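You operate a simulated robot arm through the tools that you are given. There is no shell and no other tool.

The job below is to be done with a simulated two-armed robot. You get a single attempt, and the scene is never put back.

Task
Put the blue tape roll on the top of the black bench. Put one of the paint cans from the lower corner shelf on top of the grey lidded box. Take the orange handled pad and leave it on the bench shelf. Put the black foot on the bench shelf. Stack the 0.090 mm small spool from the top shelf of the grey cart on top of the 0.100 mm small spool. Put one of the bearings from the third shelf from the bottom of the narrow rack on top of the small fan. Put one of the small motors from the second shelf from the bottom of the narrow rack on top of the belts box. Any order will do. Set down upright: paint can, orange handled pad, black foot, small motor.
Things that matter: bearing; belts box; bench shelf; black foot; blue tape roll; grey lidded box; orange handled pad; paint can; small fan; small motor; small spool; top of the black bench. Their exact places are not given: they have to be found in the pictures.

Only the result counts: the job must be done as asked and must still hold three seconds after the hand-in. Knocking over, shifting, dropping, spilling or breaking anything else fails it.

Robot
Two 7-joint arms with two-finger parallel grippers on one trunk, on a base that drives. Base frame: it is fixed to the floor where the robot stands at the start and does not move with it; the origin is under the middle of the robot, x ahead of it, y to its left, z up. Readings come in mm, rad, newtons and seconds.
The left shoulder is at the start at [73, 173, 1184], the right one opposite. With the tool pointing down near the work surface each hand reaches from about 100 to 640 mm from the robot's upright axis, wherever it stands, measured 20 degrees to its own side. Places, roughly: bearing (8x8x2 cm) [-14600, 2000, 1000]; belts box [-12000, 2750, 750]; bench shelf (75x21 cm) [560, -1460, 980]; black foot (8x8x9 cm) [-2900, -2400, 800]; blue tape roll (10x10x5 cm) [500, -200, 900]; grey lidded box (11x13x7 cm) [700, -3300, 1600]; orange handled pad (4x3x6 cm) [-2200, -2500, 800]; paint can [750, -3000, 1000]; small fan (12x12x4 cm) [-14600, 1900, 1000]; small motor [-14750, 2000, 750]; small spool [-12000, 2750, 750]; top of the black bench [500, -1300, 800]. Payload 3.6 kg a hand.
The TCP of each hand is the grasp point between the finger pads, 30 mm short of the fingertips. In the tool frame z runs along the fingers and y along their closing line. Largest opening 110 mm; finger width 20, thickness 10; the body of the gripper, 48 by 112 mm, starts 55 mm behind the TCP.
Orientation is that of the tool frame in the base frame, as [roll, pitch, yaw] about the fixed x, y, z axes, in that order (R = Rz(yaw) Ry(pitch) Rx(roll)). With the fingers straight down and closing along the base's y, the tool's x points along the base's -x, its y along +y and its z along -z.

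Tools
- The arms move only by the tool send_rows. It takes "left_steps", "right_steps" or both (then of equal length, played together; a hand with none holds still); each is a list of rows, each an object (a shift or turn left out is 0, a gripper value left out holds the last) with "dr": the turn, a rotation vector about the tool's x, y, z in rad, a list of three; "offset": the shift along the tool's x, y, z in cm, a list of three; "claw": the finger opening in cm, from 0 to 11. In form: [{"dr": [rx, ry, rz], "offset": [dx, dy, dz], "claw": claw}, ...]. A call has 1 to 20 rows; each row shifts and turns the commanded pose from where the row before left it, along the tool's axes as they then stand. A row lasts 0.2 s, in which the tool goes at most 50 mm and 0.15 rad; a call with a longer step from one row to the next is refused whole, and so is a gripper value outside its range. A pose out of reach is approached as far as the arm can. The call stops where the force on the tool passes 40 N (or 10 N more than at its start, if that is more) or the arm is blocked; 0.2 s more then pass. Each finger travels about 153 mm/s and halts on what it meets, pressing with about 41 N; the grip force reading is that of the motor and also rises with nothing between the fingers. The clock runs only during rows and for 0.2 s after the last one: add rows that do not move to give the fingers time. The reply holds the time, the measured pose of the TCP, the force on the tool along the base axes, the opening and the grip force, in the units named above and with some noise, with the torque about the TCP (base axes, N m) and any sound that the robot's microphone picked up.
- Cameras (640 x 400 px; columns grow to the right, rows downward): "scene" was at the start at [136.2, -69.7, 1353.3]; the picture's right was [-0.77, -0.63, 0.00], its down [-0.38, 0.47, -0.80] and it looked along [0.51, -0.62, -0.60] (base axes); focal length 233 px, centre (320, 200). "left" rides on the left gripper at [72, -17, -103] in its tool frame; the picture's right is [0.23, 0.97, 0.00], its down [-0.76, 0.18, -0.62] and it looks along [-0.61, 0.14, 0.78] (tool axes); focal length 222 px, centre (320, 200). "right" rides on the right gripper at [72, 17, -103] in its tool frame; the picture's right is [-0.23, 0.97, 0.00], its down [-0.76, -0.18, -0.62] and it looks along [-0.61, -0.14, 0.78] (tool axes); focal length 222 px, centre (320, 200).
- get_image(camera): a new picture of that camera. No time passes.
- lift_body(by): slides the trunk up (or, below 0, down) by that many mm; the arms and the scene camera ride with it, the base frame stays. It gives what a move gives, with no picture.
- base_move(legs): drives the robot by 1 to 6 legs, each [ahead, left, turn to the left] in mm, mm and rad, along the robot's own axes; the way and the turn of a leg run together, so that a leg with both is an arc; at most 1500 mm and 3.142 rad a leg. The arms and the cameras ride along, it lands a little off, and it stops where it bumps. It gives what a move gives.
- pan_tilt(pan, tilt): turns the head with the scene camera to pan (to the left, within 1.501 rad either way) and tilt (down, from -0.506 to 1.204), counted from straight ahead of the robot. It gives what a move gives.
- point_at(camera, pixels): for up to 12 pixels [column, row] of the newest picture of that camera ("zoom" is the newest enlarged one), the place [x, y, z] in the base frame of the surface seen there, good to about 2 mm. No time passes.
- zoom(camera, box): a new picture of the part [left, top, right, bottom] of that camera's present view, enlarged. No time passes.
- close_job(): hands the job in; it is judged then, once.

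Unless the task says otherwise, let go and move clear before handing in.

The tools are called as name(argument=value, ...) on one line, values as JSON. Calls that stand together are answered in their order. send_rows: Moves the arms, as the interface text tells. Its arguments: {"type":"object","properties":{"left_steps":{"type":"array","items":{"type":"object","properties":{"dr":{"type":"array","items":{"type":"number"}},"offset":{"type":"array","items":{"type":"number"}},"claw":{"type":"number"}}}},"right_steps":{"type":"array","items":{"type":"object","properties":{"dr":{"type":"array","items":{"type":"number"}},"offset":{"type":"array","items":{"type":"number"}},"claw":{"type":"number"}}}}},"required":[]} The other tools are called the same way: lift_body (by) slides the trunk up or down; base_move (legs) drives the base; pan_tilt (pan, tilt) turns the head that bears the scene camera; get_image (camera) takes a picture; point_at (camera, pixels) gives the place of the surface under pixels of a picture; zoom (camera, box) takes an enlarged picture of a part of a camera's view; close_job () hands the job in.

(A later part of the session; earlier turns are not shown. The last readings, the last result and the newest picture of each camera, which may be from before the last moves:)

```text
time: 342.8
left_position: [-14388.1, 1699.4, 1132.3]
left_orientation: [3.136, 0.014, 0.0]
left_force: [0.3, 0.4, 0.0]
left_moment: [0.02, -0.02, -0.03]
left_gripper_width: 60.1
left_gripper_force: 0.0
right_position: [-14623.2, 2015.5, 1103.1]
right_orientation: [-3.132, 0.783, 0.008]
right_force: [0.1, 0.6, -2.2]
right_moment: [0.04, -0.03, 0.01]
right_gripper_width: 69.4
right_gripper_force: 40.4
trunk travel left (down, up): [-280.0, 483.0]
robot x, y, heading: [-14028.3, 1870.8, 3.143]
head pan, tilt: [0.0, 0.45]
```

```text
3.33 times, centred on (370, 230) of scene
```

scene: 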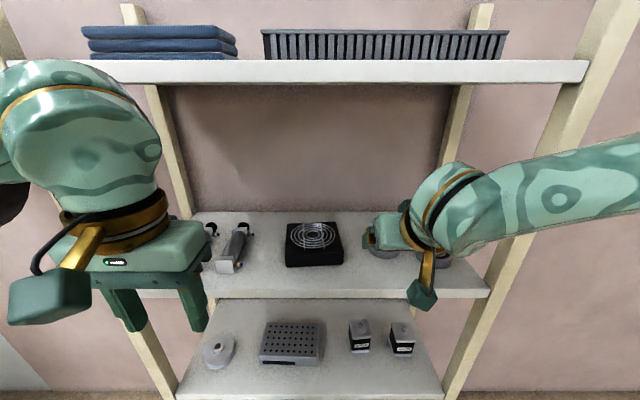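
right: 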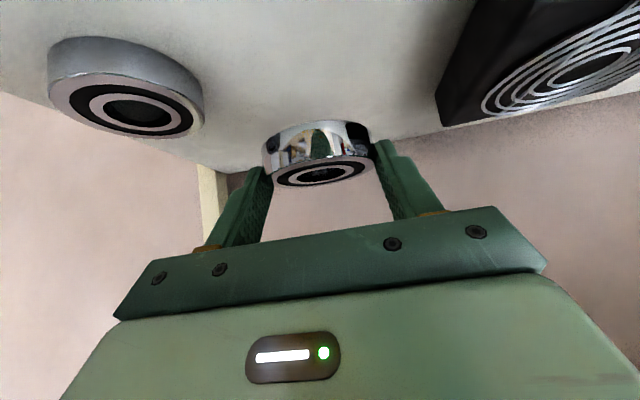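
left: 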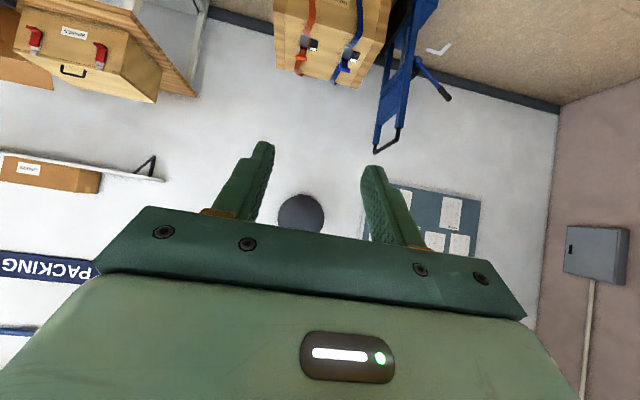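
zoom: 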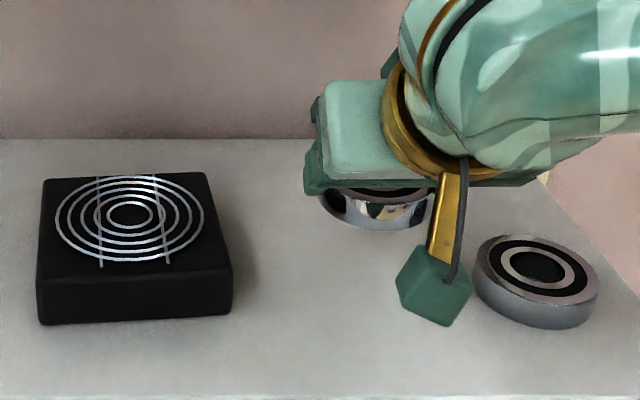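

Held level. I'll raise it 20 mm more and slide the base left 158 mm to bring it over the fan.

send_rows(right_steps=[{"offset": [-1.4, 0, -1.4]}, {}])

base_move(legs=[[0, 158, 0]])

send_rows(right_steps=[{}, {}])

get_image(camera="right")

zoom(camera="scene", box=[320, 170, 500, 290])

```text
time: 343.4
left_position: [-14388.5, 1699.6, 1133.0]
left_orientation: [3.137, 0.013, -0.001]
left_force: [-0.9, 0.7, 0.0]
left_moment: [0.03, -0.02, -0.02]
left_gripper_width: 60.3
left_gripper_force: 0.0
right_position: [-14622.2, 2013.4, 1122.2]
right_orientation: [-3.131, 0.784, 0.009]
right_force: [-1.1, -0.1, -1.8]
right_moment: [0.03, -0.04, 0.02]
right_gripper_width: 69.5
right_gripper_force: 41.1
trunk travel left (down, up): [-280.0, 483.0]
robot x, y, heading: [-14029.3, 1872.4, 3.139]
head pan, tilt: [0.0, 0.45]
```

```text
time: 344.8
left_position: [-14388.5, 1540.9, 1131.3]
left_orientation: [3.137, 0.012, -0.001]
left_force: [0.7, -0.5, 1.1]
left_moment: [0.02, -0.01, 0.01]
left_gripper_width: 59.9
left_gripper_force: 0.1
right_position: [-14622.8, 1856.1, 1123.3]
right_orientation: [-3.13, 0.784, 0.008]
right_force: [-0.8, -1.0, -1.8]
right_moment: [0.03, 0.0, -0.02]
right_gripper_width: 69.6
right_gripper_force: 41.2
trunk travel left (down, up): [-280.0, 483.0]
robot x, y, heading: [-14031.1, 1716.1, 3.139]
head pan, tilt: [0.0, 0.45]
```

```text
time: 345.4
left_position: [-14388.3, 1542.3, 1132.6]
left_orientation: [3.135, 0.014, 0.0]
left_force: [0.5, -0.4, 0.4]
left_moment: [0.0, 0.0, -0.02]
left_gripper_width: 59.9
left_gripper_force: 0.0
right_position: [-14622.4, 1856.4, 1122.0]
right_orientation: [-3.131, 0.785, 0.009]
right_force: [0.0, 0.2, -2.4]
right_moment: [-0.01, -0.04, -0.01]
right_gripper_width: 69.7
right_gripper_force: 40.6
trunk travel left (down, up): [-280.0, 483.0]
robot x, y, heading: [-14030.0, 1714.7, 3.139]
head pan, tilt: [0.0, 0.45]
```

```text
taken
```

right: 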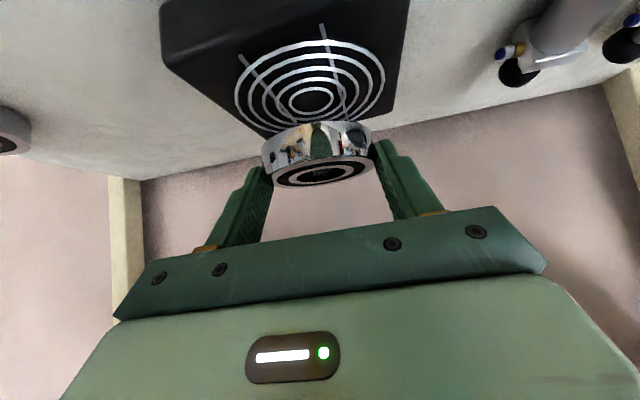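

```text
3.33 times, centred on (410, 230) of scene
```

zoom: 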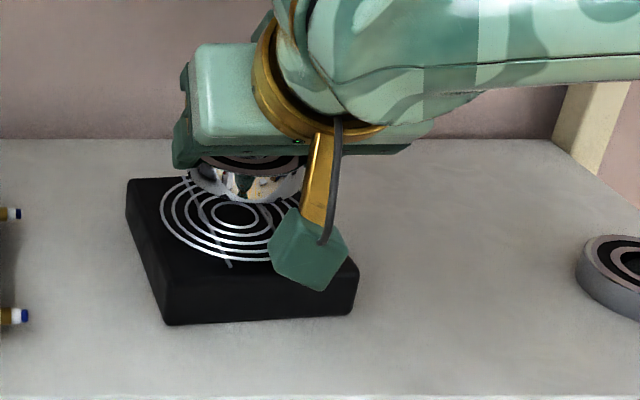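

I'll measure the fan grill and top surface in this view: centre (312,98), rings and corners.

point_at(camera="right", pixels=[[312, 98], [240, 95], [383, 80], [318, 46], [322, 70], [290, 30], [395, 20], [260, 120], [180, 30], [390, 115], [200, 60], [312, 85]])

point_at(camera="scene", pixels=[[358, 227], [371, 265], [420, 260], [386, 236], [392, 252], [361, 236], [366, 252]])

```text
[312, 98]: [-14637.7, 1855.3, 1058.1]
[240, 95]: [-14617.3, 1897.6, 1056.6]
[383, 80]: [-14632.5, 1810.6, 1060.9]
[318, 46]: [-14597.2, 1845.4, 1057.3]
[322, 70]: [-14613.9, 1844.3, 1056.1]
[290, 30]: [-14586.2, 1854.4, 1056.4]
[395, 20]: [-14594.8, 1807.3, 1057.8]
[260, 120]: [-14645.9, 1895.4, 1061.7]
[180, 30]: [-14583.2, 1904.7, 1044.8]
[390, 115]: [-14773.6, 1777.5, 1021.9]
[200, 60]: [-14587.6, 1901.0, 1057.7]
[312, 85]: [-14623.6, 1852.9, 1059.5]
```

```text
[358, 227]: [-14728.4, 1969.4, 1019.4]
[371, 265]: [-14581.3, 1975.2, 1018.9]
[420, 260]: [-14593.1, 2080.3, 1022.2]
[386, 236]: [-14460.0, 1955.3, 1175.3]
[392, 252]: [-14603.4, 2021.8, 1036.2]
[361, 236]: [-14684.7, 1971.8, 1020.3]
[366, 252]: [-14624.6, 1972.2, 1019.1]
```

The bearing is centred over the grill (−14637,1855) with its top at ~1059. I'll lower to about 1097 and then feel for contact.

send_rows(right_steps=[{"offset": [0.85, 0, 0.85]}, {"offset": [0.85, 0, 0.85]}, {}, {"offset": [0.14, 0, 0.14]}, {"offset": [0.14, 0, 0.14]}, {}, {}])

zoom(camera="scene", box=[320, 170, 500, 290])

```text
time: 347.0
left_position: [-14387.7, 1542.3, 1131.1]
left_orientation: [3.136, 0.014, -0.001]
left_force: [-0.2, -0.7, 1.5]
left_moment: [-0.01, 0.01, 0.01]
left_gripper_width: 60.0
left_gripper_force: 0.2
right_position: [-14624.0, 1856.0, 1094.9]
right_orientation: [-3.131, 0.783, 0.008]
right_force: [-0.1, -0.2, -1.8]
right_moment: [-0.01, -0.04, -0.01]
right_gripper_width: 69.5
right_gripper_force: 40.8
trunk travel left (down, up): [-280.0, 483.0]
robot x, y, heading: [-14029.9, 1714.0, 3.139]
head pan, tilt: [0.0, 0.45]
```

```text
3.33 times, centred on (410, 230) of scene
```

zoom: 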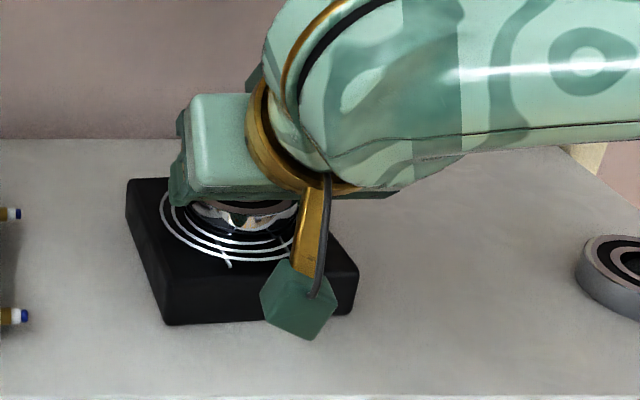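

send_rows(right_steps=[{"offset": [0.14, 0, 0.14]}, {}, {}])

send_rows(right_steps=[{"offset": [0.1, 0, 0.1]}, {}, {}])

```text
time: 347.8
left_position: [-14388.0, 1541.6, 1131.6]
left_orientation: [3.137, 0.014, 0.0]
left_force: [-0.4, -0.4, -0.1]
left_moment: [-0.01, 0.0, -0.02]
left_gripper_width: 59.9
left_gripper_force: 0.0
right_position: [-14623.1, 1857.6, 1093.0]
right_orientation: [-3.132, 0.781, 0.008]
right_force: [-0.5, -1.4, -2.3]
right_moment: [-0.02, 0.0, 0.0]
right_gripper_width: 69.7
right_gripper_force: 40.8
trunk travel left (down, up): [-280.0, 483.0]
robot x, y, heading: [-14029.7, 1717.5, 3.139]
head pan, tilt: [0.0, 0.45]
```

```text
time: 348.6
left_position: [-14388.3, 1542.5, 1131.7]
left_orientation: [3.136, 0.014, -0.001]
left_force: [0.4, 0.2, 0.0]
left_moment: [-0.01, 0.0, 0.02]
left_gripper_width: 59.9
left_gripper_force: 0.1
right_position: [-14623.3, 1857.2, 1090.6]
right_orientation: [-3.131, 0.783, 0.009]
right_force: [-0.2, 0.2, -2.3]
right_moment: [-0.01, -0.09, 0.03]
right_gripper_width: 69.4
right_gripper_force: 41.0
trunk travel left (down, up): [-280.0, 483.0]
robot x, y, heading: [-14033.1, 1713.6, 3.142]
head pan, tilt: [0.0, 0.45]
```

send_rows(right_steps=[{"offset": [0.08, 0, 0.08]}, {}, {}])

get_image(camera="right")

```text
time: 349.4
left_position: [-14388.1, 1543.1, 1131.7]
left_orientation: [3.136, 0.015, 0.0]
left_force: [-0.2, 0.6, -0.5]
left_moment: [-0.01, 0.0, -0.01]
left_gripper_width: 59.9
left_gripper_force: 0.0
right_position: [-14623.4, 1857.7, 1090.9]
right_orientation: [-3.131, 0.784, 0.008]
right_force: [0.1, 0.3, -1.6]
right_moment: [0.01, -0.03, 0.04]
right_gripper_width: 69.6
right_gripper_force: 40.8
trunk travel left (down, up): [-280.0, 483.0]
robot x, y, heading: [-14033.5, 1713.4, 3.139]
head pan, tilt: [0.0, 0.45]
```

```text
taken
```

right: 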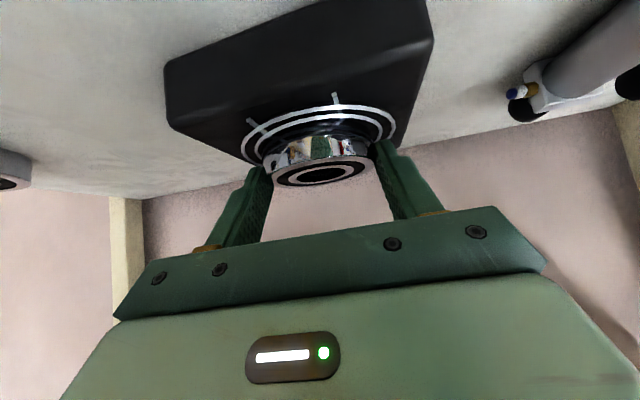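

send_rows(right_steps=[{"offset": [0.1, 0, 0.1]}, {}, {}])

send_rows(right_steps=[{"offset": [0.1, 0, 0.1]}, {}, {}])

```text
time: 350.2
left_position: [-14387.8, 1542.4, 1131.7]
left_orientation: [3.137, 0.015, 0.0]
left_force: [0.2, 0.4, -0.3]
left_moment: [-0.01, -0.01, -0.02]
left_gripper_width: 60.1
left_gripper_force: 0.2
right_position: [-14623.3, 1857.4, 1088.5]
right_orientation: [-3.131, 0.783, 0.008]
right_force: [0.3, 0.4, -2.2]
right_moment: [0.03, -0.02, -0.02]
right_gripper_width: 69.7
right_gripper_force: 40.7
trunk travel left (down, up): [-280.0, 483.0]
robot x, y, heading: [-14031.6, 1712.3, 3.137]
head pan, tilt: [0.0, 0.45]
```

```text
time: 351.0
left_position: [-14388.4, 1542.3, 1132.3]
left_orientation: [3.135, 0.014, -0.001]
left_force: [-0.1, 0.5, -0.4]
left_moment: [-0.02, 0.02, 0.01]
left_gripper_width: 59.8
left_gripper_force: 0.1
right_position: [-14623.4, 1857.3, 1087.5]
right_orientation: [-3.131, 0.785, 0.008]
right_force: [-0.4, 0.5, 0.4]
right_moment: [-0.04, -0.03, -0.01]
right_gripper_width: 69.6
right_gripper_force: 40.7
trunk travel left (down, up): [-280.0, 483.0]
robot x, y, heading: [-14030.8, 1716.1, 3.141]
head pan, tilt: [0.0, 0.45]
```

Contact begins (−2.2 → +0.4 N). One more small step, then release.

send_rows(right_steps=[{"offset": [0.07, 0, 0.07]}, {}, {}])

```text
time: 351.8
left_position: [-14388.0, 1541.6, 1132.7]
left_orientation: [3.136, 0.016, 0.002]
left_force: [0.1, 0.1, 1.5]
left_moment: [0.01, 0.0, 0.01]
left_gripper_width: 59.9
left_gripper_force: 0.1
right_position: [-14623.3, 1856.8, 1087.3]
right_orientation: [-3.133, 0.785, 0.008]
right_force: [-1.8, 0.8, 7.6]
right_moment: [-0.16, -0.06, -0.02]
right_gripper_width: 69.1
right_gripper_force: 41.0
trunk travel left (down, up): [-280.0, 483.0]
robot x, y, heading: [-14030.8, 1711.1, 3.139]
head pan, tilt: [0.0, 0.45]
```

Contact at 7.6 N. I'll open and withdraw along the tool axis.

send_rows(right_steps=[{"claw": 7.8}, {"claw": 8.8}, {"claw": 9.6}, {}, {"offset": [-0.3, 0, -1]}, {"offset": [-0.3, 0, -2]}, {"offset": [-0.3, 0, -3]}, {"offset": [0, 0, -3]}, {}])

get_image(camera="right")

get_image(camera="scene")

```text
time: 353.8
left_position: [-14388.7, 1541.7, 1130.8]
left_orientation: [3.136, 0.013, 0.0]
left_force: [-0.6, -0.3, -0.6]
left_moment: [-0.02, -0.02, 0.0]
left_gripper_width: 60.0
left_gripper_force: 0.1
right_position: [-14565.6, 1856.0, 1155.9]
right_orientation: [-3.132, 0.782, 0.005]
right_force: [0.3, -0.3, -1.4]
right_moment: [-0.06, 0.01, 0.02]
right_gripper_width: 96.1
right_gripper_force: 0.0
trunk travel left (down, up): [-280.0, 483.0]
robot x, y, heading: [-14028.0, 1713.6, 3.14]
head pan, tilt: [0.0, 0.45]
```

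```text
taken
```

right: 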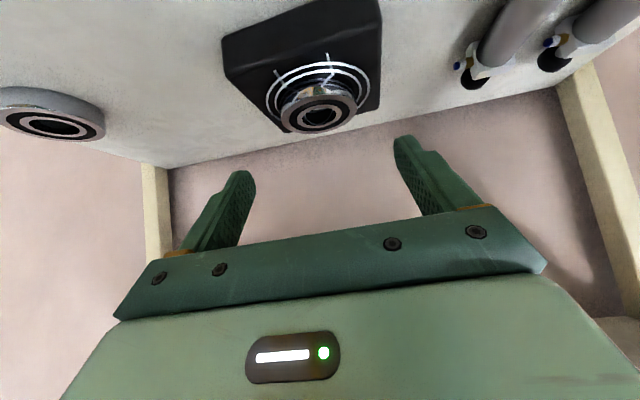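

```text
taken
```

scene: 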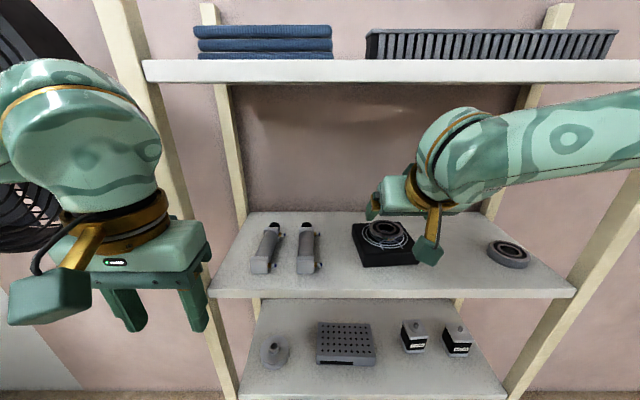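

The bearing lies on the fan. I'll verify its position, then measure the motors on the shelf below.

zoom(camera="scene", box=[340, 205, 440, 275])

point_at(camera="zoom", pixels=[[225, 175], [340, 160], [280, 145], [285, 215], [90, 140], [120, 380], [475, 355]])

zoom(camera="scene", box=[380, 305, 500, 375])

point_at(camera="zoom", pixels=[[150, 110], [190, 90], [250, 110], [190, 145], [190, 200], [140, 240], [260, 250], [420, 140], [200, 265], [420, 270], [170, 85], [130, 130]])

```text
5.71 times, centred on (390, 240) of scene
```

zoom: 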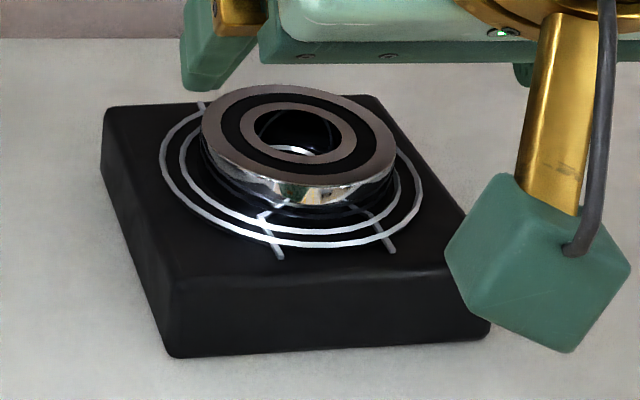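

```text
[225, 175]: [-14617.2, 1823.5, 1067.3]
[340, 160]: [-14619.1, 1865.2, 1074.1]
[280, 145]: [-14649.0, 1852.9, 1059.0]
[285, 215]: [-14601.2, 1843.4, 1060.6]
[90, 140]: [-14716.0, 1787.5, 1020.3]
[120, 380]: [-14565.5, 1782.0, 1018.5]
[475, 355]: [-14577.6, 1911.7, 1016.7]
```

```text
5.33 times, centred on (440, 340) of scene
```

zoom: 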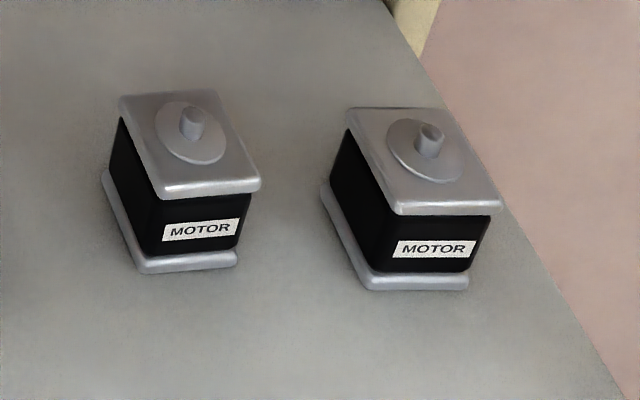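

```text
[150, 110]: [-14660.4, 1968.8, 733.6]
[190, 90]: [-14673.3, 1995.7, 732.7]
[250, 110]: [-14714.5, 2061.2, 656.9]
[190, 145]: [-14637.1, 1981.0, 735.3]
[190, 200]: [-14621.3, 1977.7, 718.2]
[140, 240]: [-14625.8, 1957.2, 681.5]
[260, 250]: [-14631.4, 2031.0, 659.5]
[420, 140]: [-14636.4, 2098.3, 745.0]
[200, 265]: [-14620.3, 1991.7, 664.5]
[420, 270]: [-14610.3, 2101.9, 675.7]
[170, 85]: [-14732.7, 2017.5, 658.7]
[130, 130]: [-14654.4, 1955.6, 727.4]
```

The bearing is centred on the fan. The nearer motor stands around (−14648,1982), z 659–733. I'll back out, shift right, and lower the trunk fully.

base_move(legs=[[-230, 0, 0], [0, -125, 0]])

lift_body(by=-275)

get_image(camera="scene")

get_image(camera="right")

```text
time: 356.4
left_position: [-14157.1, 1668.7, 1132.6]
left_orientation: [3.136, 0.013, 0.002]
left_force: [-0.6, -0.1, -0.8]
left_moment: [-0.05, 0.01, 0.01]
left_gripper_width: 60.0
left_gripper_force: 0.0
right_position: [-14335.7, 1983.2, 1156.8]
right_orientation: [-3.132, 0.784, 0.009]
right_force: [0.1, 0.6, 0.4]
right_moment: [-0.02, -0.01, 0.01]
right_gripper_width: 96.0
right_gripper_force: 0.1
trunk travel left (down, up): [-280.0, 483.0]
robot x, y, heading: [-13802.0, 1841.3, -3.146]
head pan, tilt: [0.0, 0.45]
```

```text
time: 359.2
left_position: [-14163.6, 1667.1, 852.6]
left_orientation: [3.135, -0.012, 0.001]
left_force: [-0.4, 0.0, 0.3]
left_moment: [-0.02, -0.04, -0.01]
left_gripper_width: 59.9
left_gripper_force: 0.1
right_position: [-14335.7, 1981.5, 881.5]
right_orientation: [-3.131, 0.782, 0.01]
right_force: [0.2, 0.0, -0.4]
right_moment: [0.02, 0.03, 0.03]
right_gripper_width: 96.2
right_gripper_force: 0.2
trunk travel left (down, up): [-5.0, 758.0]
robot x, y, heading: [-13798.9, 1839.1, -3.14]
head pan, tilt: [0.0, 0.45]
```

```text
taken
```

scene: 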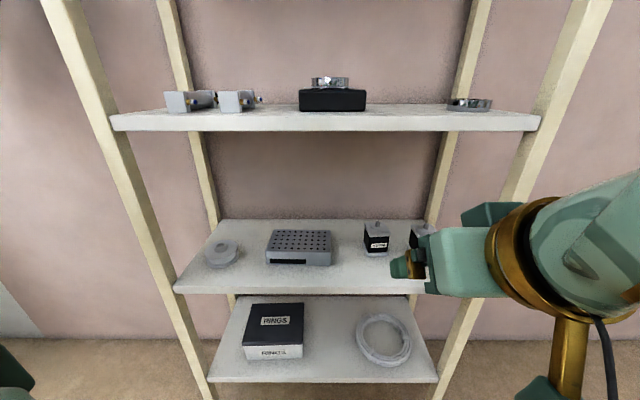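

```text
taken
```

right: 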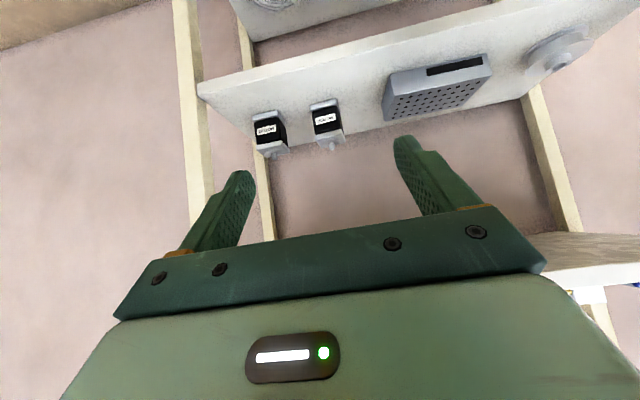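

The motor shows at (376,238) in the scene view and (326,120) in the right view. I'll measure it.

zoom(camera="scene", box=[345, 205, 445, 275])

point_at(camera="zoom", pixels=[[120, 165], [245, 165], [180, 155], [180, 120], [130, 130], [225, 125], [180, 100], [125, 285], [245, 280], [125, 210], [248, 210], [180, 230]])

zoom(camera="right", box=[240, 80, 360, 170])

point_at(camera="zoom", pixels=[[390, 270], [520, 245], [450, 290], [420, 330], [490, 340], [545, 300], [430, 310], [385, 170], [510, 150], [440, 200], [400, 300], [550, 320]])

```text
5.71 times, centred on (395, 240) of scene
```

zoom: 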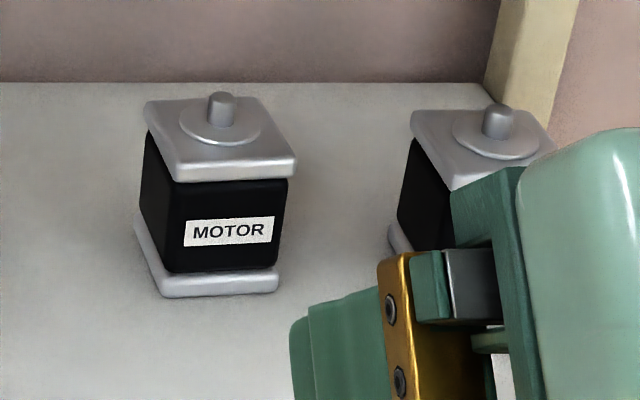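

```text
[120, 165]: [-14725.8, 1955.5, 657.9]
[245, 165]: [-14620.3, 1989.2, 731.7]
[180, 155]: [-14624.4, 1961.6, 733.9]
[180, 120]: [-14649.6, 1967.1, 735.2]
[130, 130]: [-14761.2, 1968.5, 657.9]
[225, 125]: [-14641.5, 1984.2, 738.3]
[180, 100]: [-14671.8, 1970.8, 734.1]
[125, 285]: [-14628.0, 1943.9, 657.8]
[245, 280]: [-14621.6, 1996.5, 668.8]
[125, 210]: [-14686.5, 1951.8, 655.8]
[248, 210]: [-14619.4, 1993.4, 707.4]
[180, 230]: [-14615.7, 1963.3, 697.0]
```

```text
4.44 times, centred on (300, 125) of right
```

zoom: 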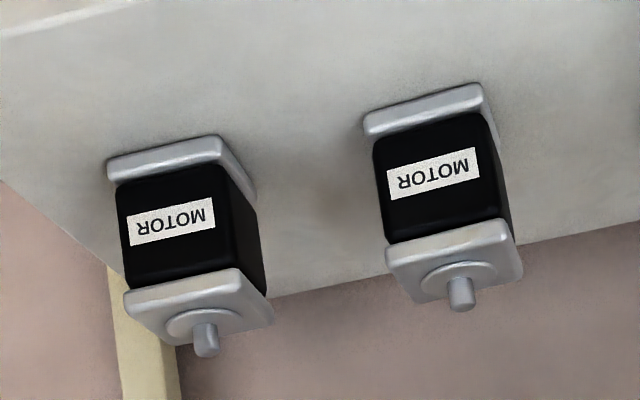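

```text
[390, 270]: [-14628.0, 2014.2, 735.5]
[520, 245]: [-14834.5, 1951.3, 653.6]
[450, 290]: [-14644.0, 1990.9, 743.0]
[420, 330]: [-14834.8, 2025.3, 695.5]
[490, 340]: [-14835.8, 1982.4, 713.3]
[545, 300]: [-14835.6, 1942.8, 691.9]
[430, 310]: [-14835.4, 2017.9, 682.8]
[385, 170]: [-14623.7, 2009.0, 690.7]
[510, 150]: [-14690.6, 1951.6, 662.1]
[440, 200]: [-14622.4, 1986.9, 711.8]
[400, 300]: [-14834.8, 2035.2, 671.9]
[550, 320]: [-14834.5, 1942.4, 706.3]
```

Motor 1: centre about (−14649,1983), width ~56, plate top 734. I'll lower the hand outside the rack first, then drive in.

send_rows(right_steps=[{"offset": [1.41, 0.0, 1.41], "claw": 9.6}, {"offset": [1.41, 0, 1.41]}, {"offset": [1.41, 0, 1.41]}, {"offset": [1.41, 0, 1.41]}, {"offset": [1.41, 0, 1.41]}, {"offset": [1.41, 0, 1.41]}, {}])

base_move(legs=[[215, 0, -0.002]])

send_rows(right_steps=[{}, {}])

get_image(camera="right")

get_image(camera="scene")

```text
time: 360.8
left_position: [-14164.9, 1667.1, 853.7]
left_orientation: [3.135, -0.011, 0.001]
left_force: [0.2, 0.4, 0.1]
left_moment: [0.02, -0.01, 0.0]
left_gripper_width: 60.2
left_gripper_force: 0.0
right_position: [-14353.9, 1974.3, 767.3]
right_orientation: [-3.131, 0.784, 0.011]
right_force: [0.6, -0.5, 0.9]
right_moment: [0.01, -0.05, 0.0]
right_gripper_width: 95.9
right_gripper_force: 0.1
right hand out of reach, approached as far as the arm can: row 3, 4, 5
trunk travel left (down, up): [-5.0, 758.0]
robot x, y, heading: [-13797.7, 1842.0, -3.137]
head pan, tilt: [0.0, 0.45]
```

```text
time: 362.5
left_position: [-14382.1, 1667.6, 852.7]
left_orientation: [3.132, -0.011, 0.0]
left_force: [0.2, 0.0, -0.2]
left_moment: [-0.01, -0.03, 0.0]
left_gripper_width: 59.8
left_gripper_force: 0.1
right_position: [-14570.5, 1975.7, 766.8]
right_orientation: [-3.131, 0.781, 0.009]
right_force: [0.2, 0.3, -1.0]
right_moment: [0.0, 0.0, 0.0]
right_gripper_width: 96.0
right_gripper_force: 0.1
trunk travel left (down, up): [-5.0, 758.0]
robot x, y, heading: [-14015.5, 1836.9, 3.14]
head pan, tilt: [0.0, 0.45]
```

```text
time: 363.1
left_position: [-14382.7, 1669.1, 853.0]
left_orientation: [3.135, -0.011, 0.001]
left_force: [1.0, -0.2, -0.6]
left_moment: [0.03, 0.02, 0.0]
left_gripper_width: 60.1
left_gripper_force: 0.0
right_position: [-14570.5, 1974.6, 767.7]
right_orientation: [-3.132, 0.783, 0.01]
right_force: [0.2, -0.1, 0.1]
right_moment: [-0.02, 0.02, 0.01]
right_gripper_width: 96.1
right_gripper_force: 0.0
trunk travel left (down, up): [-5.0, 758.0]
robot x, y, heading: [-14017.3, 1836.5, 3.143]
head pan, tilt: [0.0, 0.45]
```

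```text
taken
```

right: 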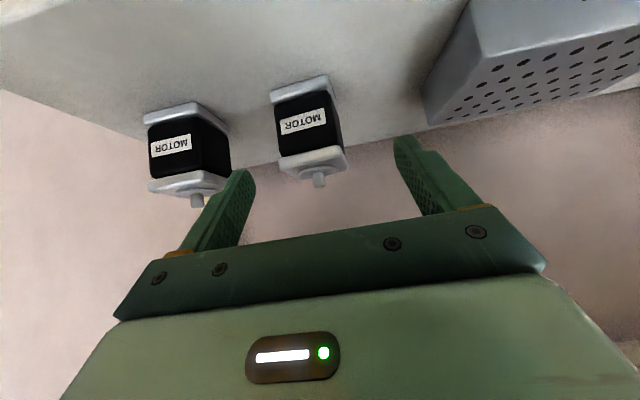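

```text
taken
```

scene: 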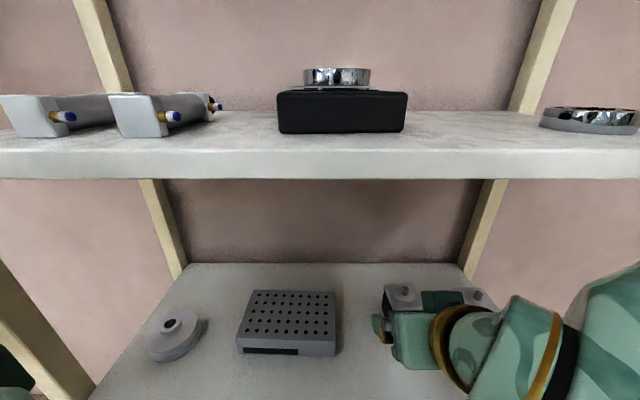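

I'll align 9 mm sideways and go in towards the motor.

send_rows(right_steps=[{"offset": [-0.7, -0.9, 0]}, {"offset": [-0.7, 0, 2.0]}, {"offset": [0, 0, 2.4]}, {"offset": [0, 0, 2.4]}, {}, {}])

get_image(camera="right")

```text
time: 364.5
left_position: [-14382.2, 1667.8, 854.3]
left_orientation: [3.137, -0.008, -0.001]
left_force: [0.0, 0.4, -0.4]
left_moment: [0.0, 0.02, 0.02]
left_gripper_width: 59.9
left_gripper_force: 0.2
right_position: [-14626.6, 1985.8, 730.6]
right_orientation: [-3.132, 0.784, 0.009]
right_force: [0.1, -0.2, -0.3]
right_moment: [0.02, 0.03, 0.04]
right_gripper_width: 96.0
right_gripper_force: 0.0
trunk travel left (down, up): [-5.0, 758.0]
robot x, y, heading: [-14017.1, 1838.1, 3.143]
head pan, tilt: [0.0, 0.45]
```

```text
taken
```

right: 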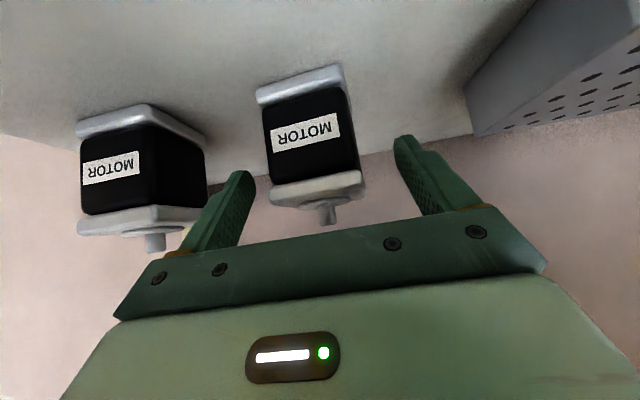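

The motor is between the fingers. 26 mm more along the tool axis, then close.

send_rows(right_steps=[{"offset": [0, 0, 1.3]}, {"offset": [0, 0, 1.3]}, {}, {}])

get_image(camera="right")

zoom(camera="scene", box=[340, 260, 500, 380])

```text
time: 365.5
left_position: [-14372.2, 1664.5, 857.9]
left_orientation: [3.139, 0.002, 0.0]
left_force: [-0.9, 0.6, -0.7]
left_moment: [0.01, -0.02, 0.01]
left_gripper_width: 60.0
left_gripper_force: 0.1
right_position: [-14637.3, 1982.5, 721.6]
right_orientation: [-3.125, 0.8, 0.015]
right_force: [-0.9, -0.3, 0.1]
right_moment: [0.01, 0.01, -0.01]
right_gripper_width: 96.1
right_gripper_force: 0.1
trunk travel left (down, up): [-5.0, 758.0]
robot x, y, heading: [-14015.8, 1838.1, 3.141]
head pan, tilt: [0.0, 0.45]
```

```text
taken
```

right: 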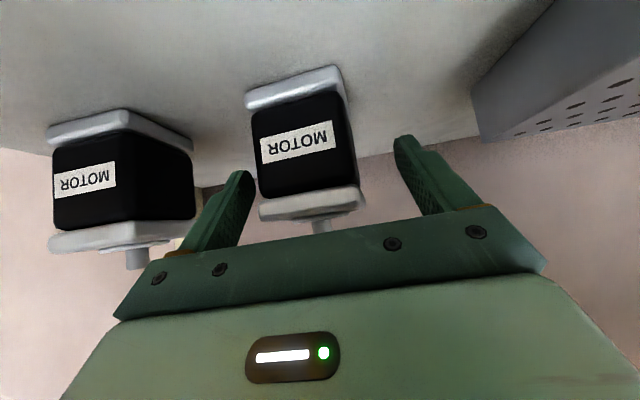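

```text
3.33 times, centred on (420, 320) of scene
```

zoom: 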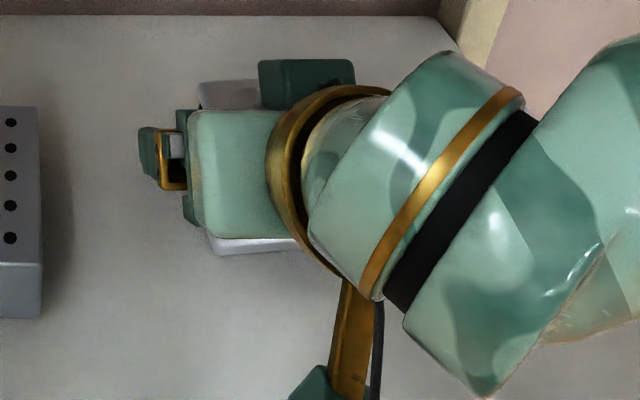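

Both hands' readings shifted slightly; I'll take another reading before closing.

send_rows(right_steps=[{}, {}, {}])

get_image(camera="left")

get_image(camera="scene")

```text
time: 366.3
left_position: [-14371.8, 1664.5, 857.7]
left_orientation: [3.138, 0.001, 0.001]
left_force: [0.0, -0.1, -0.1]
left_moment: [-0.01, 0.03, 0.03]
left_gripper_width: 60.1
left_gripper_force: 0.0
right_position: [-14638.3, 1983.2, 720.8]
right_orientation: [-3.124, 0.798, 0.014]
right_force: [0.1, 0.0, 0.5]
right_moment: [-0.02, 0.02, 0.02]
right_gripper_width: 95.7
right_gripper_force: 0.0
trunk travel left (down, up): [-5.0, 758.0]
robot x, y, heading: [-14014.7, 1837.7, 3.142]
head pan, tilt: [0.0, 0.45]
```

```text
taken
```

left: 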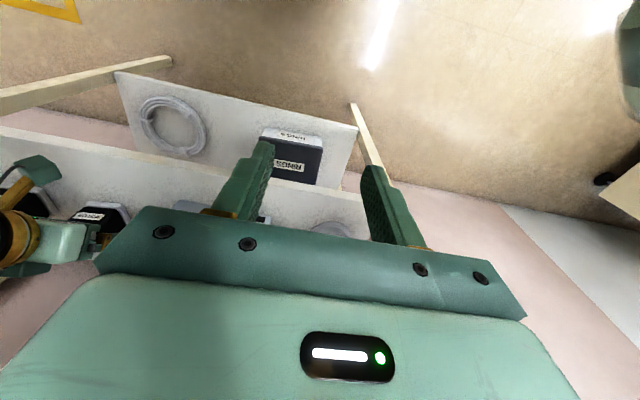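

```text
taken
```

scene: 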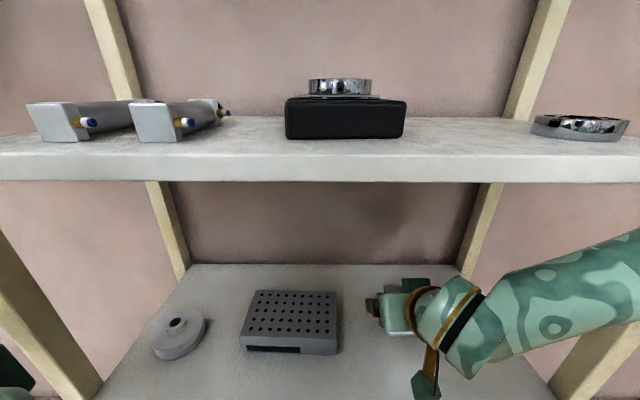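

The trunk seems to lean back by ~10 mrad, so something may be pressing. I'll measure the forearm against the rack post.

point_at(camera="scene", pixels=[[590, 260], [590, 310], [560, 340], [600, 345], [575, 380], [620, 240], [480, 360], [435, 350], [425, 385], [500, 275], [640, 330], [400, 330]])

get_image(camera="right")

pan_tilt(pan=-0.7, tilt=0.8)

get_image(camera="scene")

```text
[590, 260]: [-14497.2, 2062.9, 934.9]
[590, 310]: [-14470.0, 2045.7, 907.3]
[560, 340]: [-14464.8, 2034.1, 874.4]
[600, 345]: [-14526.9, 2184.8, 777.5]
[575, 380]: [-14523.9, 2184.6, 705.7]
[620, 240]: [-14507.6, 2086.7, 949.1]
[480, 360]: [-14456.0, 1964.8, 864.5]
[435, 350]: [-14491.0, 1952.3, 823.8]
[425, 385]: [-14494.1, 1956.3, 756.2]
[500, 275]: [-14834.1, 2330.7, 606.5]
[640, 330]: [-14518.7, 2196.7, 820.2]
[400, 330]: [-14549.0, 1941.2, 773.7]
```

```text
taken
```

right: 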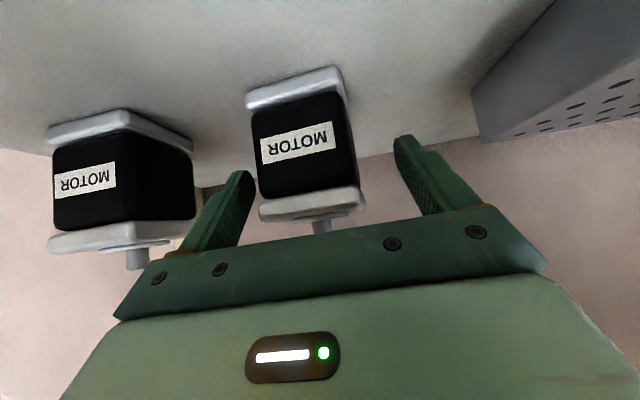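

```text
time: 367.3
left_position: [-14371.8, 1664.5, 856.8]
left_orientation: [3.139, 0.004, 0.001]
left_force: [0.5, 0.0, -0.4]
left_moment: [-0.01, -0.02, -0.02]
left_gripper_width: 59.8
left_gripper_force: 0.1
right_position: [-14638.4, 1980.8, 721.3]
right_orientation: [-3.124, 0.797, 0.015]
right_force: [0.2, -0.4, -0.4]
right_moment: [-0.02, 0.02, 0.02]
right_gripper_width: 96.0
right_gripper_force: 0.0
trunk travel left (down, up): [-5.0, 758.0]
robot x, y, heading: [-14016.7, 1838.2, 3.14]
head pan, tilt: [-0.7, 0.799]
```

```text
taken
```

scene: 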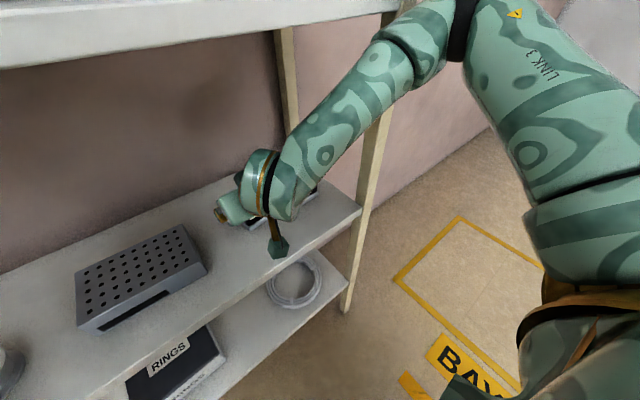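

The right forearm is leaning against the 3rd shelf's front edge. I'll withdraw the hand the way it came at once and check that the lean goes away.

send_rows(right_steps=[{"offset": [0, 0, -1.3]}, {"offset": [0, 0, -1.3]}, {"offset": [0, 0, -2.4]}, {"offset": [0, 0, -2.4]}, {}, {}])

get_image(camera="scene")

```text
time: 368.7
left_position: [-14382.9, 1667.9, 853.2]
left_orientation: [3.134, -0.009, 0.0]
left_force: [1.2, -1.1, -0.2]
left_moment: [0.01, 0.03, 0.0]
left_gripper_width: 59.9
left_gripper_force: 0.1
right_position: [-14593.7, 1983.8, 762.9]
right_orientation: [-3.131, 0.783, 0.009]
right_force: [-0.5, 0.5, -0.2]
right_moment: [0.02, 0.0, -0.02]
right_gripper_width: 95.9
right_gripper_force: 0.0
trunk travel left (down, up): [-5.0, 758.0]
robot x, y, heading: [-14018.4, 1842.6, 3.14]
head pan, tilt: [-0.7, 0.799]
```

```text
taken
```

scene: 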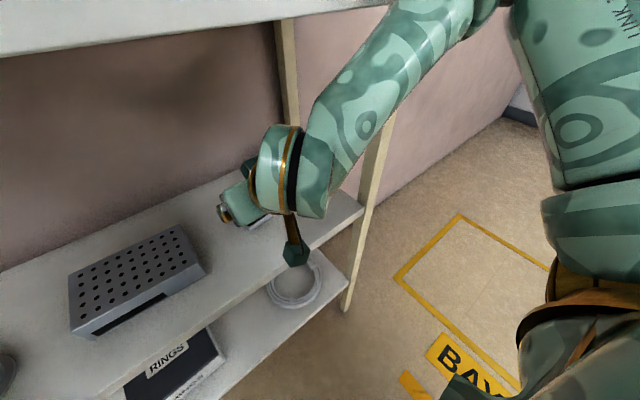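

The lean is gone. I'll back out 100 mm and check that the rack, fan and bearing haven't moved.

base_move(legs=[[-160, 0, 0]])

pan_tilt(pan=0.0, tilt=0.35)

get_image(camera="scene")

point_at(camera="scene", pixels=[[300, 150], [320, 100], [318, 112], [345, 290], [340, 135], [470, 150], [180, 148], [380, 250]])

```text
time: 370.1
left_position: [-14220.7, 1669.4, 853.6]
left_orientation: [3.135, -0.01, -0.002]
left_force: [-0.1, 0.2, -0.5]
left_moment: [-0.03, 0.04, 0.05]
left_gripper_width: 60.0
left_gripper_force: 0.1
right_position: [-14432.0, 1984.4, 763.0]
right_orientation: [-3.133, 0.785, 0.007]
right_force: [-0.4, 1.2, 0.0]
right_moment: [0.0, 0.02, -0.02]
right_gripper_width: 96.4
right_gripper_force: 0.0
trunk travel left (down, up): [-5.0, 758.0]
robot x, y, heading: [-13852.0, 1839.0, 3.142]
head pan, tilt: [-0.7, 0.799]
```

```text
time: 371.2
left_position: [-14222.0, 1668.2, 853.7]
left_orientation: [3.135, -0.01, 0.001]
left_force: [-0.2, 0.0, -0.1]
left_moment: [0.04, -0.03, -0.02]
left_gripper_width: 60.0
left_gripper_force: 0.0
right_position: [-14432.6, 1985.0, 762.2]
right_orientation: [-3.131, 0.782, 0.008]
right_force: [-0.3, 0.5, -0.2]
right_moment: [-0.01, 0.0, 0.03]
right_gripper_width: 95.9
right_gripper_force: 0.1
trunk travel left (down, up): [-5.0, 758.0]
robot x, y, heading: [-13857.2, 1836.4, 3.14]
head pan, tilt: [0.0, 0.351]
```

```text
taken
```

scene: 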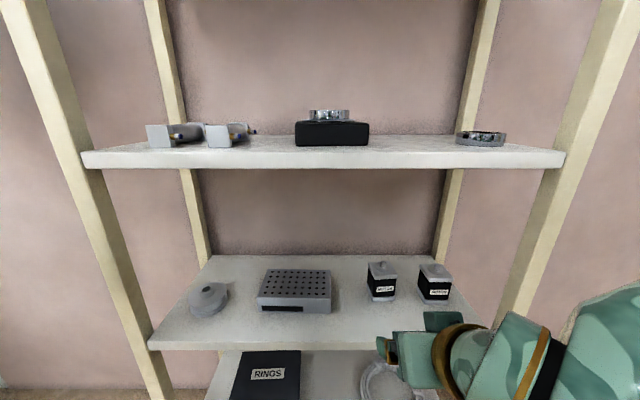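

```text
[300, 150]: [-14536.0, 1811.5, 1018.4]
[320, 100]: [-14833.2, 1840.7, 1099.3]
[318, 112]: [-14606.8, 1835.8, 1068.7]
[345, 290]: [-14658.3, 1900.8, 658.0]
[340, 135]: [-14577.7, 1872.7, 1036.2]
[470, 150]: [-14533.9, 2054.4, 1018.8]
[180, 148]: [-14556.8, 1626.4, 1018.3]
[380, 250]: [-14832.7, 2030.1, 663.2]
```

Nothing moved. I'll tilt the right hand flatter (60° from vertical) so the forearm stays lower and farther from the shelf.

send_rows(right_steps=[{"dr": [0, -0.131, 0]}, {"dr": [0, -0.131, 0]}, {"offset": [1.3, 0, 0.75]}, {"offset": [1.3, 0, 0.75]}, {}, {}])

pan_tilt(pan=-0.6, tilt=0.6)

get_image(camera="scene")

```text
time: 372.6
left_position: [-14222.3, 1668.6, 853.6]
left_orientation: [3.135, -0.01, 0.0]
left_force: [-0.5, 0.0, -0.6]
left_moment: [-0.02, 0.01, -0.01]
left_gripper_width: 59.9
left_gripper_force: 0.1
right_position: [-14441.9, 1981.3, 730.9]
right_orientation: [-3.127, 1.045, 0.013]
right_force: [-0.6, 0.3, 0.2]
right_moment: [-0.01, 0.0, 0.01]
right_gripper_width: 96.1
right_gripper_force: 0.0
right hand out of reach, approached as far as the arm can: row 2
trunk travel left (down, up): [-5.0, 758.0]
robot x, y, heading: [-13857.8, 1837.6, 3.139]
head pan, tilt: [0.0, 0.351]
```

```text
time: 373.6
left_position: [-14221.7, 1667.9, 853.7]
left_orientation: [3.135, -0.011, -0.003]
left_force: [0.1, -0.2, 0.2]
left_moment: [0.0, 0.02, -0.02]
left_gripper_width: 60.1
left_gripper_force: 0.0
right_position: [-14440.7, 1981.1, 731.0]
right_orientation: [-3.126, 1.046, 0.012]
right_force: [0.4, -0.3, -0.3]
right_moment: [0.0, 0.02, 0.03]
right_gripper_width: 96.0
right_gripper_force: 0.0
trunk travel left (down, up): [-5.0, 758.0]
robot x, y, heading: [-13857.1, 1838.1, 3.135]
head pan, tilt: [-0.6, 0.6]
```

```text
taken
```

scene: 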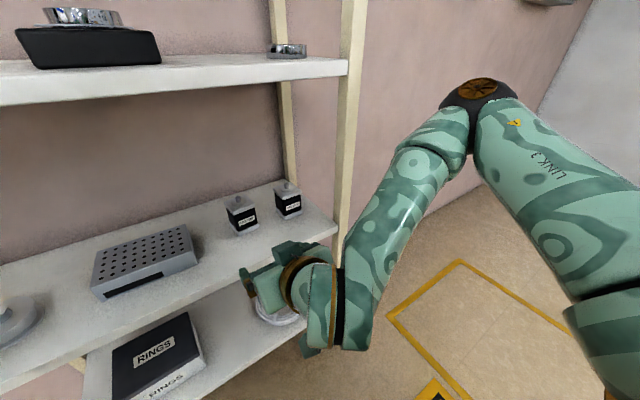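

point_at(camera="scene", pixels=[[478, 82], [450, 110], [440, 135], [410, 150], [385, 190], [345, 250], [335, 290], [320, 330], [470, 140], [430, 195]])

```text
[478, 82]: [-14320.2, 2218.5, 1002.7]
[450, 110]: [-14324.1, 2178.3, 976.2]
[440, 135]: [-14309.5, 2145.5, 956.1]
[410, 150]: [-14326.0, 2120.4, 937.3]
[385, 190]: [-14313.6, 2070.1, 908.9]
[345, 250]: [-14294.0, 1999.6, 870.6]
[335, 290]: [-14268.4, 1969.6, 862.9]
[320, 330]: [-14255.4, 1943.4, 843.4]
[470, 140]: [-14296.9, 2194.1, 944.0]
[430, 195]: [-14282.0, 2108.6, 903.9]
```

The elbow sits almost above the hand, so it would hit the 3rd shelf. I'll back off and test stretching the arm farther so the elbow stays behind.

base_move(legs=[[-250, 0, 0]])

send_rows(right_steps=[{"offset": [-1.5, 0, 2.6]}, {"offset": [-1.5, 0, 2.6]}, {"offset": [-1.5, 0, 2.6]}, {"offset": [-1.5, 0, 2.6]}, {"offset": [-1.5, 0, 2.6]}, {}])

get_image(camera="scene")

```text
time: 375.4
left_position: [-13972.0, 1668.3, 853.5]
left_orientation: [3.135, -0.011, -0.001]
left_force: [0.9, 0.5, -0.6]
left_moment: [0.03, 0.0, -0.01]
left_gripper_width: 59.7
left_gripper_force: 0.0
right_position: [-14190.8, 1981.3, 731.5]
right_orientation: [-3.128, 1.047, 0.013]
right_force: [-1.1, 0.1, -0.1]
right_moment: [0.03, -0.01, -0.02]
right_gripper_width: 95.9
right_gripper_force: 0.0
trunk travel left (down, up): [-5.0, 758.0]
robot x, y, heading: [-13605.3, 1840.5, 3.141]
head pan, tilt: [-0.6, 0.6]
```

```text
time: 376.8
left_position: [-13972.8, 1668.2, 852.8]
left_orientation: [3.135, -0.011, -0.003]
left_force: [1.0, 0.3, -0.8]
left_moment: [0.0, -0.05, -0.01]
left_gripper_width: 60.2
left_gripper_force: 0.0
right_position: [-14341.4, 1981.8, 730.9]
right_orientation: [-3.128, 1.047, 0.012]
right_force: [-0.6, -0.4, 0.4]
right_moment: [-0.01, 0.01, 0.05]
right_gripper_width: 96.0
right_gripper_force: 0.0
trunk travel left (down, up): [-5.0, 758.0]
robot x, y, heading: [-13605.9, 1843.7, 3.136]
head pan, tilt: [-0.6, 0.6]
```

```text
taken
```

scene: 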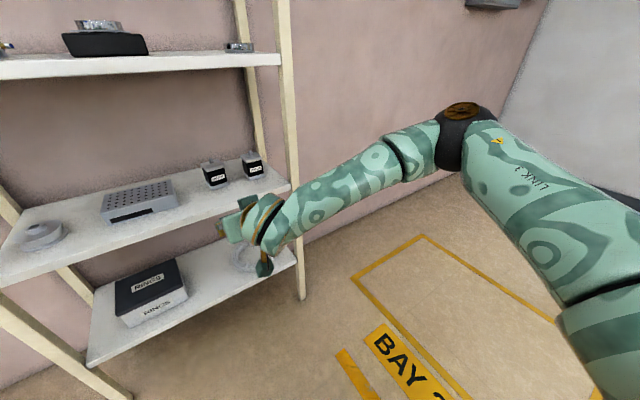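

Reaching 735 mm ahead works and the arm is much straighter. I'll measure the elbow and forearm now.

point_at(camera="scene", pixels=[[465, 108], [440, 140], [410, 135], [390, 150], [340, 175], [300, 200], [280, 230], [460, 170], [370, 145], [410, 170]])

```text
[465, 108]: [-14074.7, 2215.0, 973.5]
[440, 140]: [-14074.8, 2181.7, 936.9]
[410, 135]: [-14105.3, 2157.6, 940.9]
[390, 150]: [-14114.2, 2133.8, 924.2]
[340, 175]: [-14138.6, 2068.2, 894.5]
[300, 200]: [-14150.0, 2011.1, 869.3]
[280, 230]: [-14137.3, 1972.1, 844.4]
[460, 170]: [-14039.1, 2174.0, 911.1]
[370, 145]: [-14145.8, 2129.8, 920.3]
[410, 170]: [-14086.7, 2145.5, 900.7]
```

The elbow is now 266 mm behind the hand, clear of the shelf. I'll set the height to ~712 and drive forward 235 mm.

send_rows(right_steps=[{"offset": [1.6, 0, 0.93]}, {}])

base_move(legs=[[235, 0, 0.004]])

send_rows(right_steps=[{}, {}])

get_image(camera="right")

get_image(camera="scene")

```text
time: 377.4
left_position: [-13972.3, 1668.0, 852.9]
left_orientation: [3.135, -0.01, -0.002]
left_force: [-1.0, -0.4, -0.3]
left_moment: [0.03, 0.0, -0.05]
left_gripper_width: 59.5
left_gripper_force: 0.1
right_position: [-14342.0, 1981.5, 712.3]
right_orientation: [-3.129, 1.044, 0.012]
right_force: [-0.5, 0.2, 0.0]
right_moment: [0.03, -0.01, 0.01]
right_gripper_width: 96.0
right_gripper_force: 0.0
trunk travel left (down, up): [-5.0, 758.0]
robot x, y, heading: [-13606.3, 1838.2, 3.135]
head pan, tilt: [-0.6, 0.6]
```

```text
time: 379.2
left_position: [-14206.5, 1666.1, 853.9]
left_orientation: [3.134, -0.012, 0.002]
left_force: [0.0, -0.3, -0.5]
left_moment: [0.01, -0.03, -0.03]
left_gripper_width: 60.0
left_gripper_force: 0.0
right_position: [-14575.1, 1979.2, 710.4]
right_orientation: [-3.127, 1.042, 0.016]
right_force: [-0.5, 0.0, -0.2]
right_moment: [-0.01, -0.01, -0.02]
right_gripper_width: 96.0
right_gripper_force: 0.0
trunk travel left (down, up): [-5.0, 758.0]
robot x, y, heading: [-13838.6, 1838.3, -3.139]
head pan, tilt: [-0.6, 0.6]
```

```text
time: 379.8
left_position: [-14206.0, 1666.1, 853.9]
left_orientation: [3.135, -0.01, 0.001]
left_force: [0.1, 0.6, 0.4]
left_moment: [-0.01, -0.01, 0.01]
left_gripper_width: 60.1
left_gripper_force: 0.1
right_position: [-14575.5, 1980.4, 712.3]
right_orientation: [-3.127, 1.045, 0.017]
right_force: [-0.1, 0.2, 0.0]
right_moment: [0.03, -0.01, 0.04]
right_gripper_width: 96.0
right_gripper_force: 0.1
trunk travel left (down, up): [-5.0, 758.0]
robot x, y, heading: [-13840.5, 1841.0, -3.143]
head pan, tilt: [-0.6, 0.6]
```

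```text
taken
```

right: 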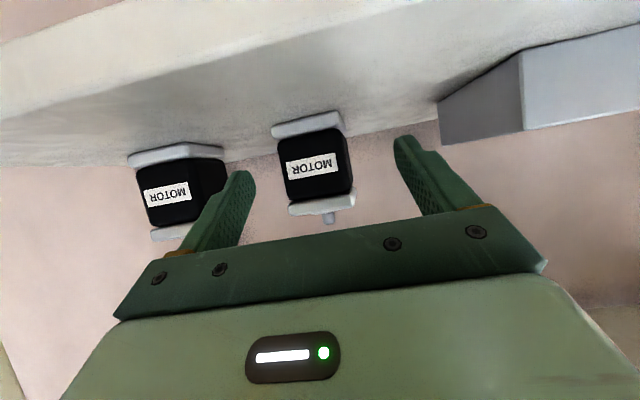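

```text
taken
```

scene: 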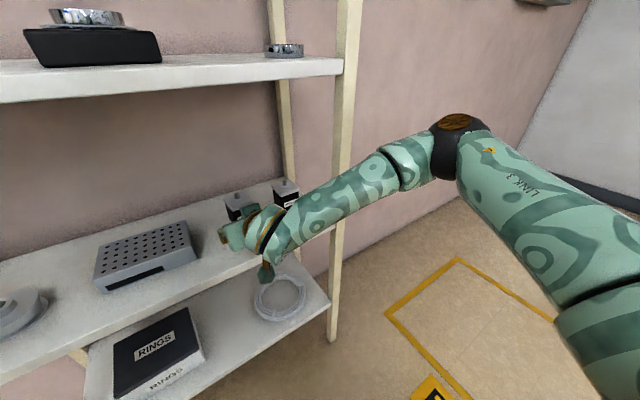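

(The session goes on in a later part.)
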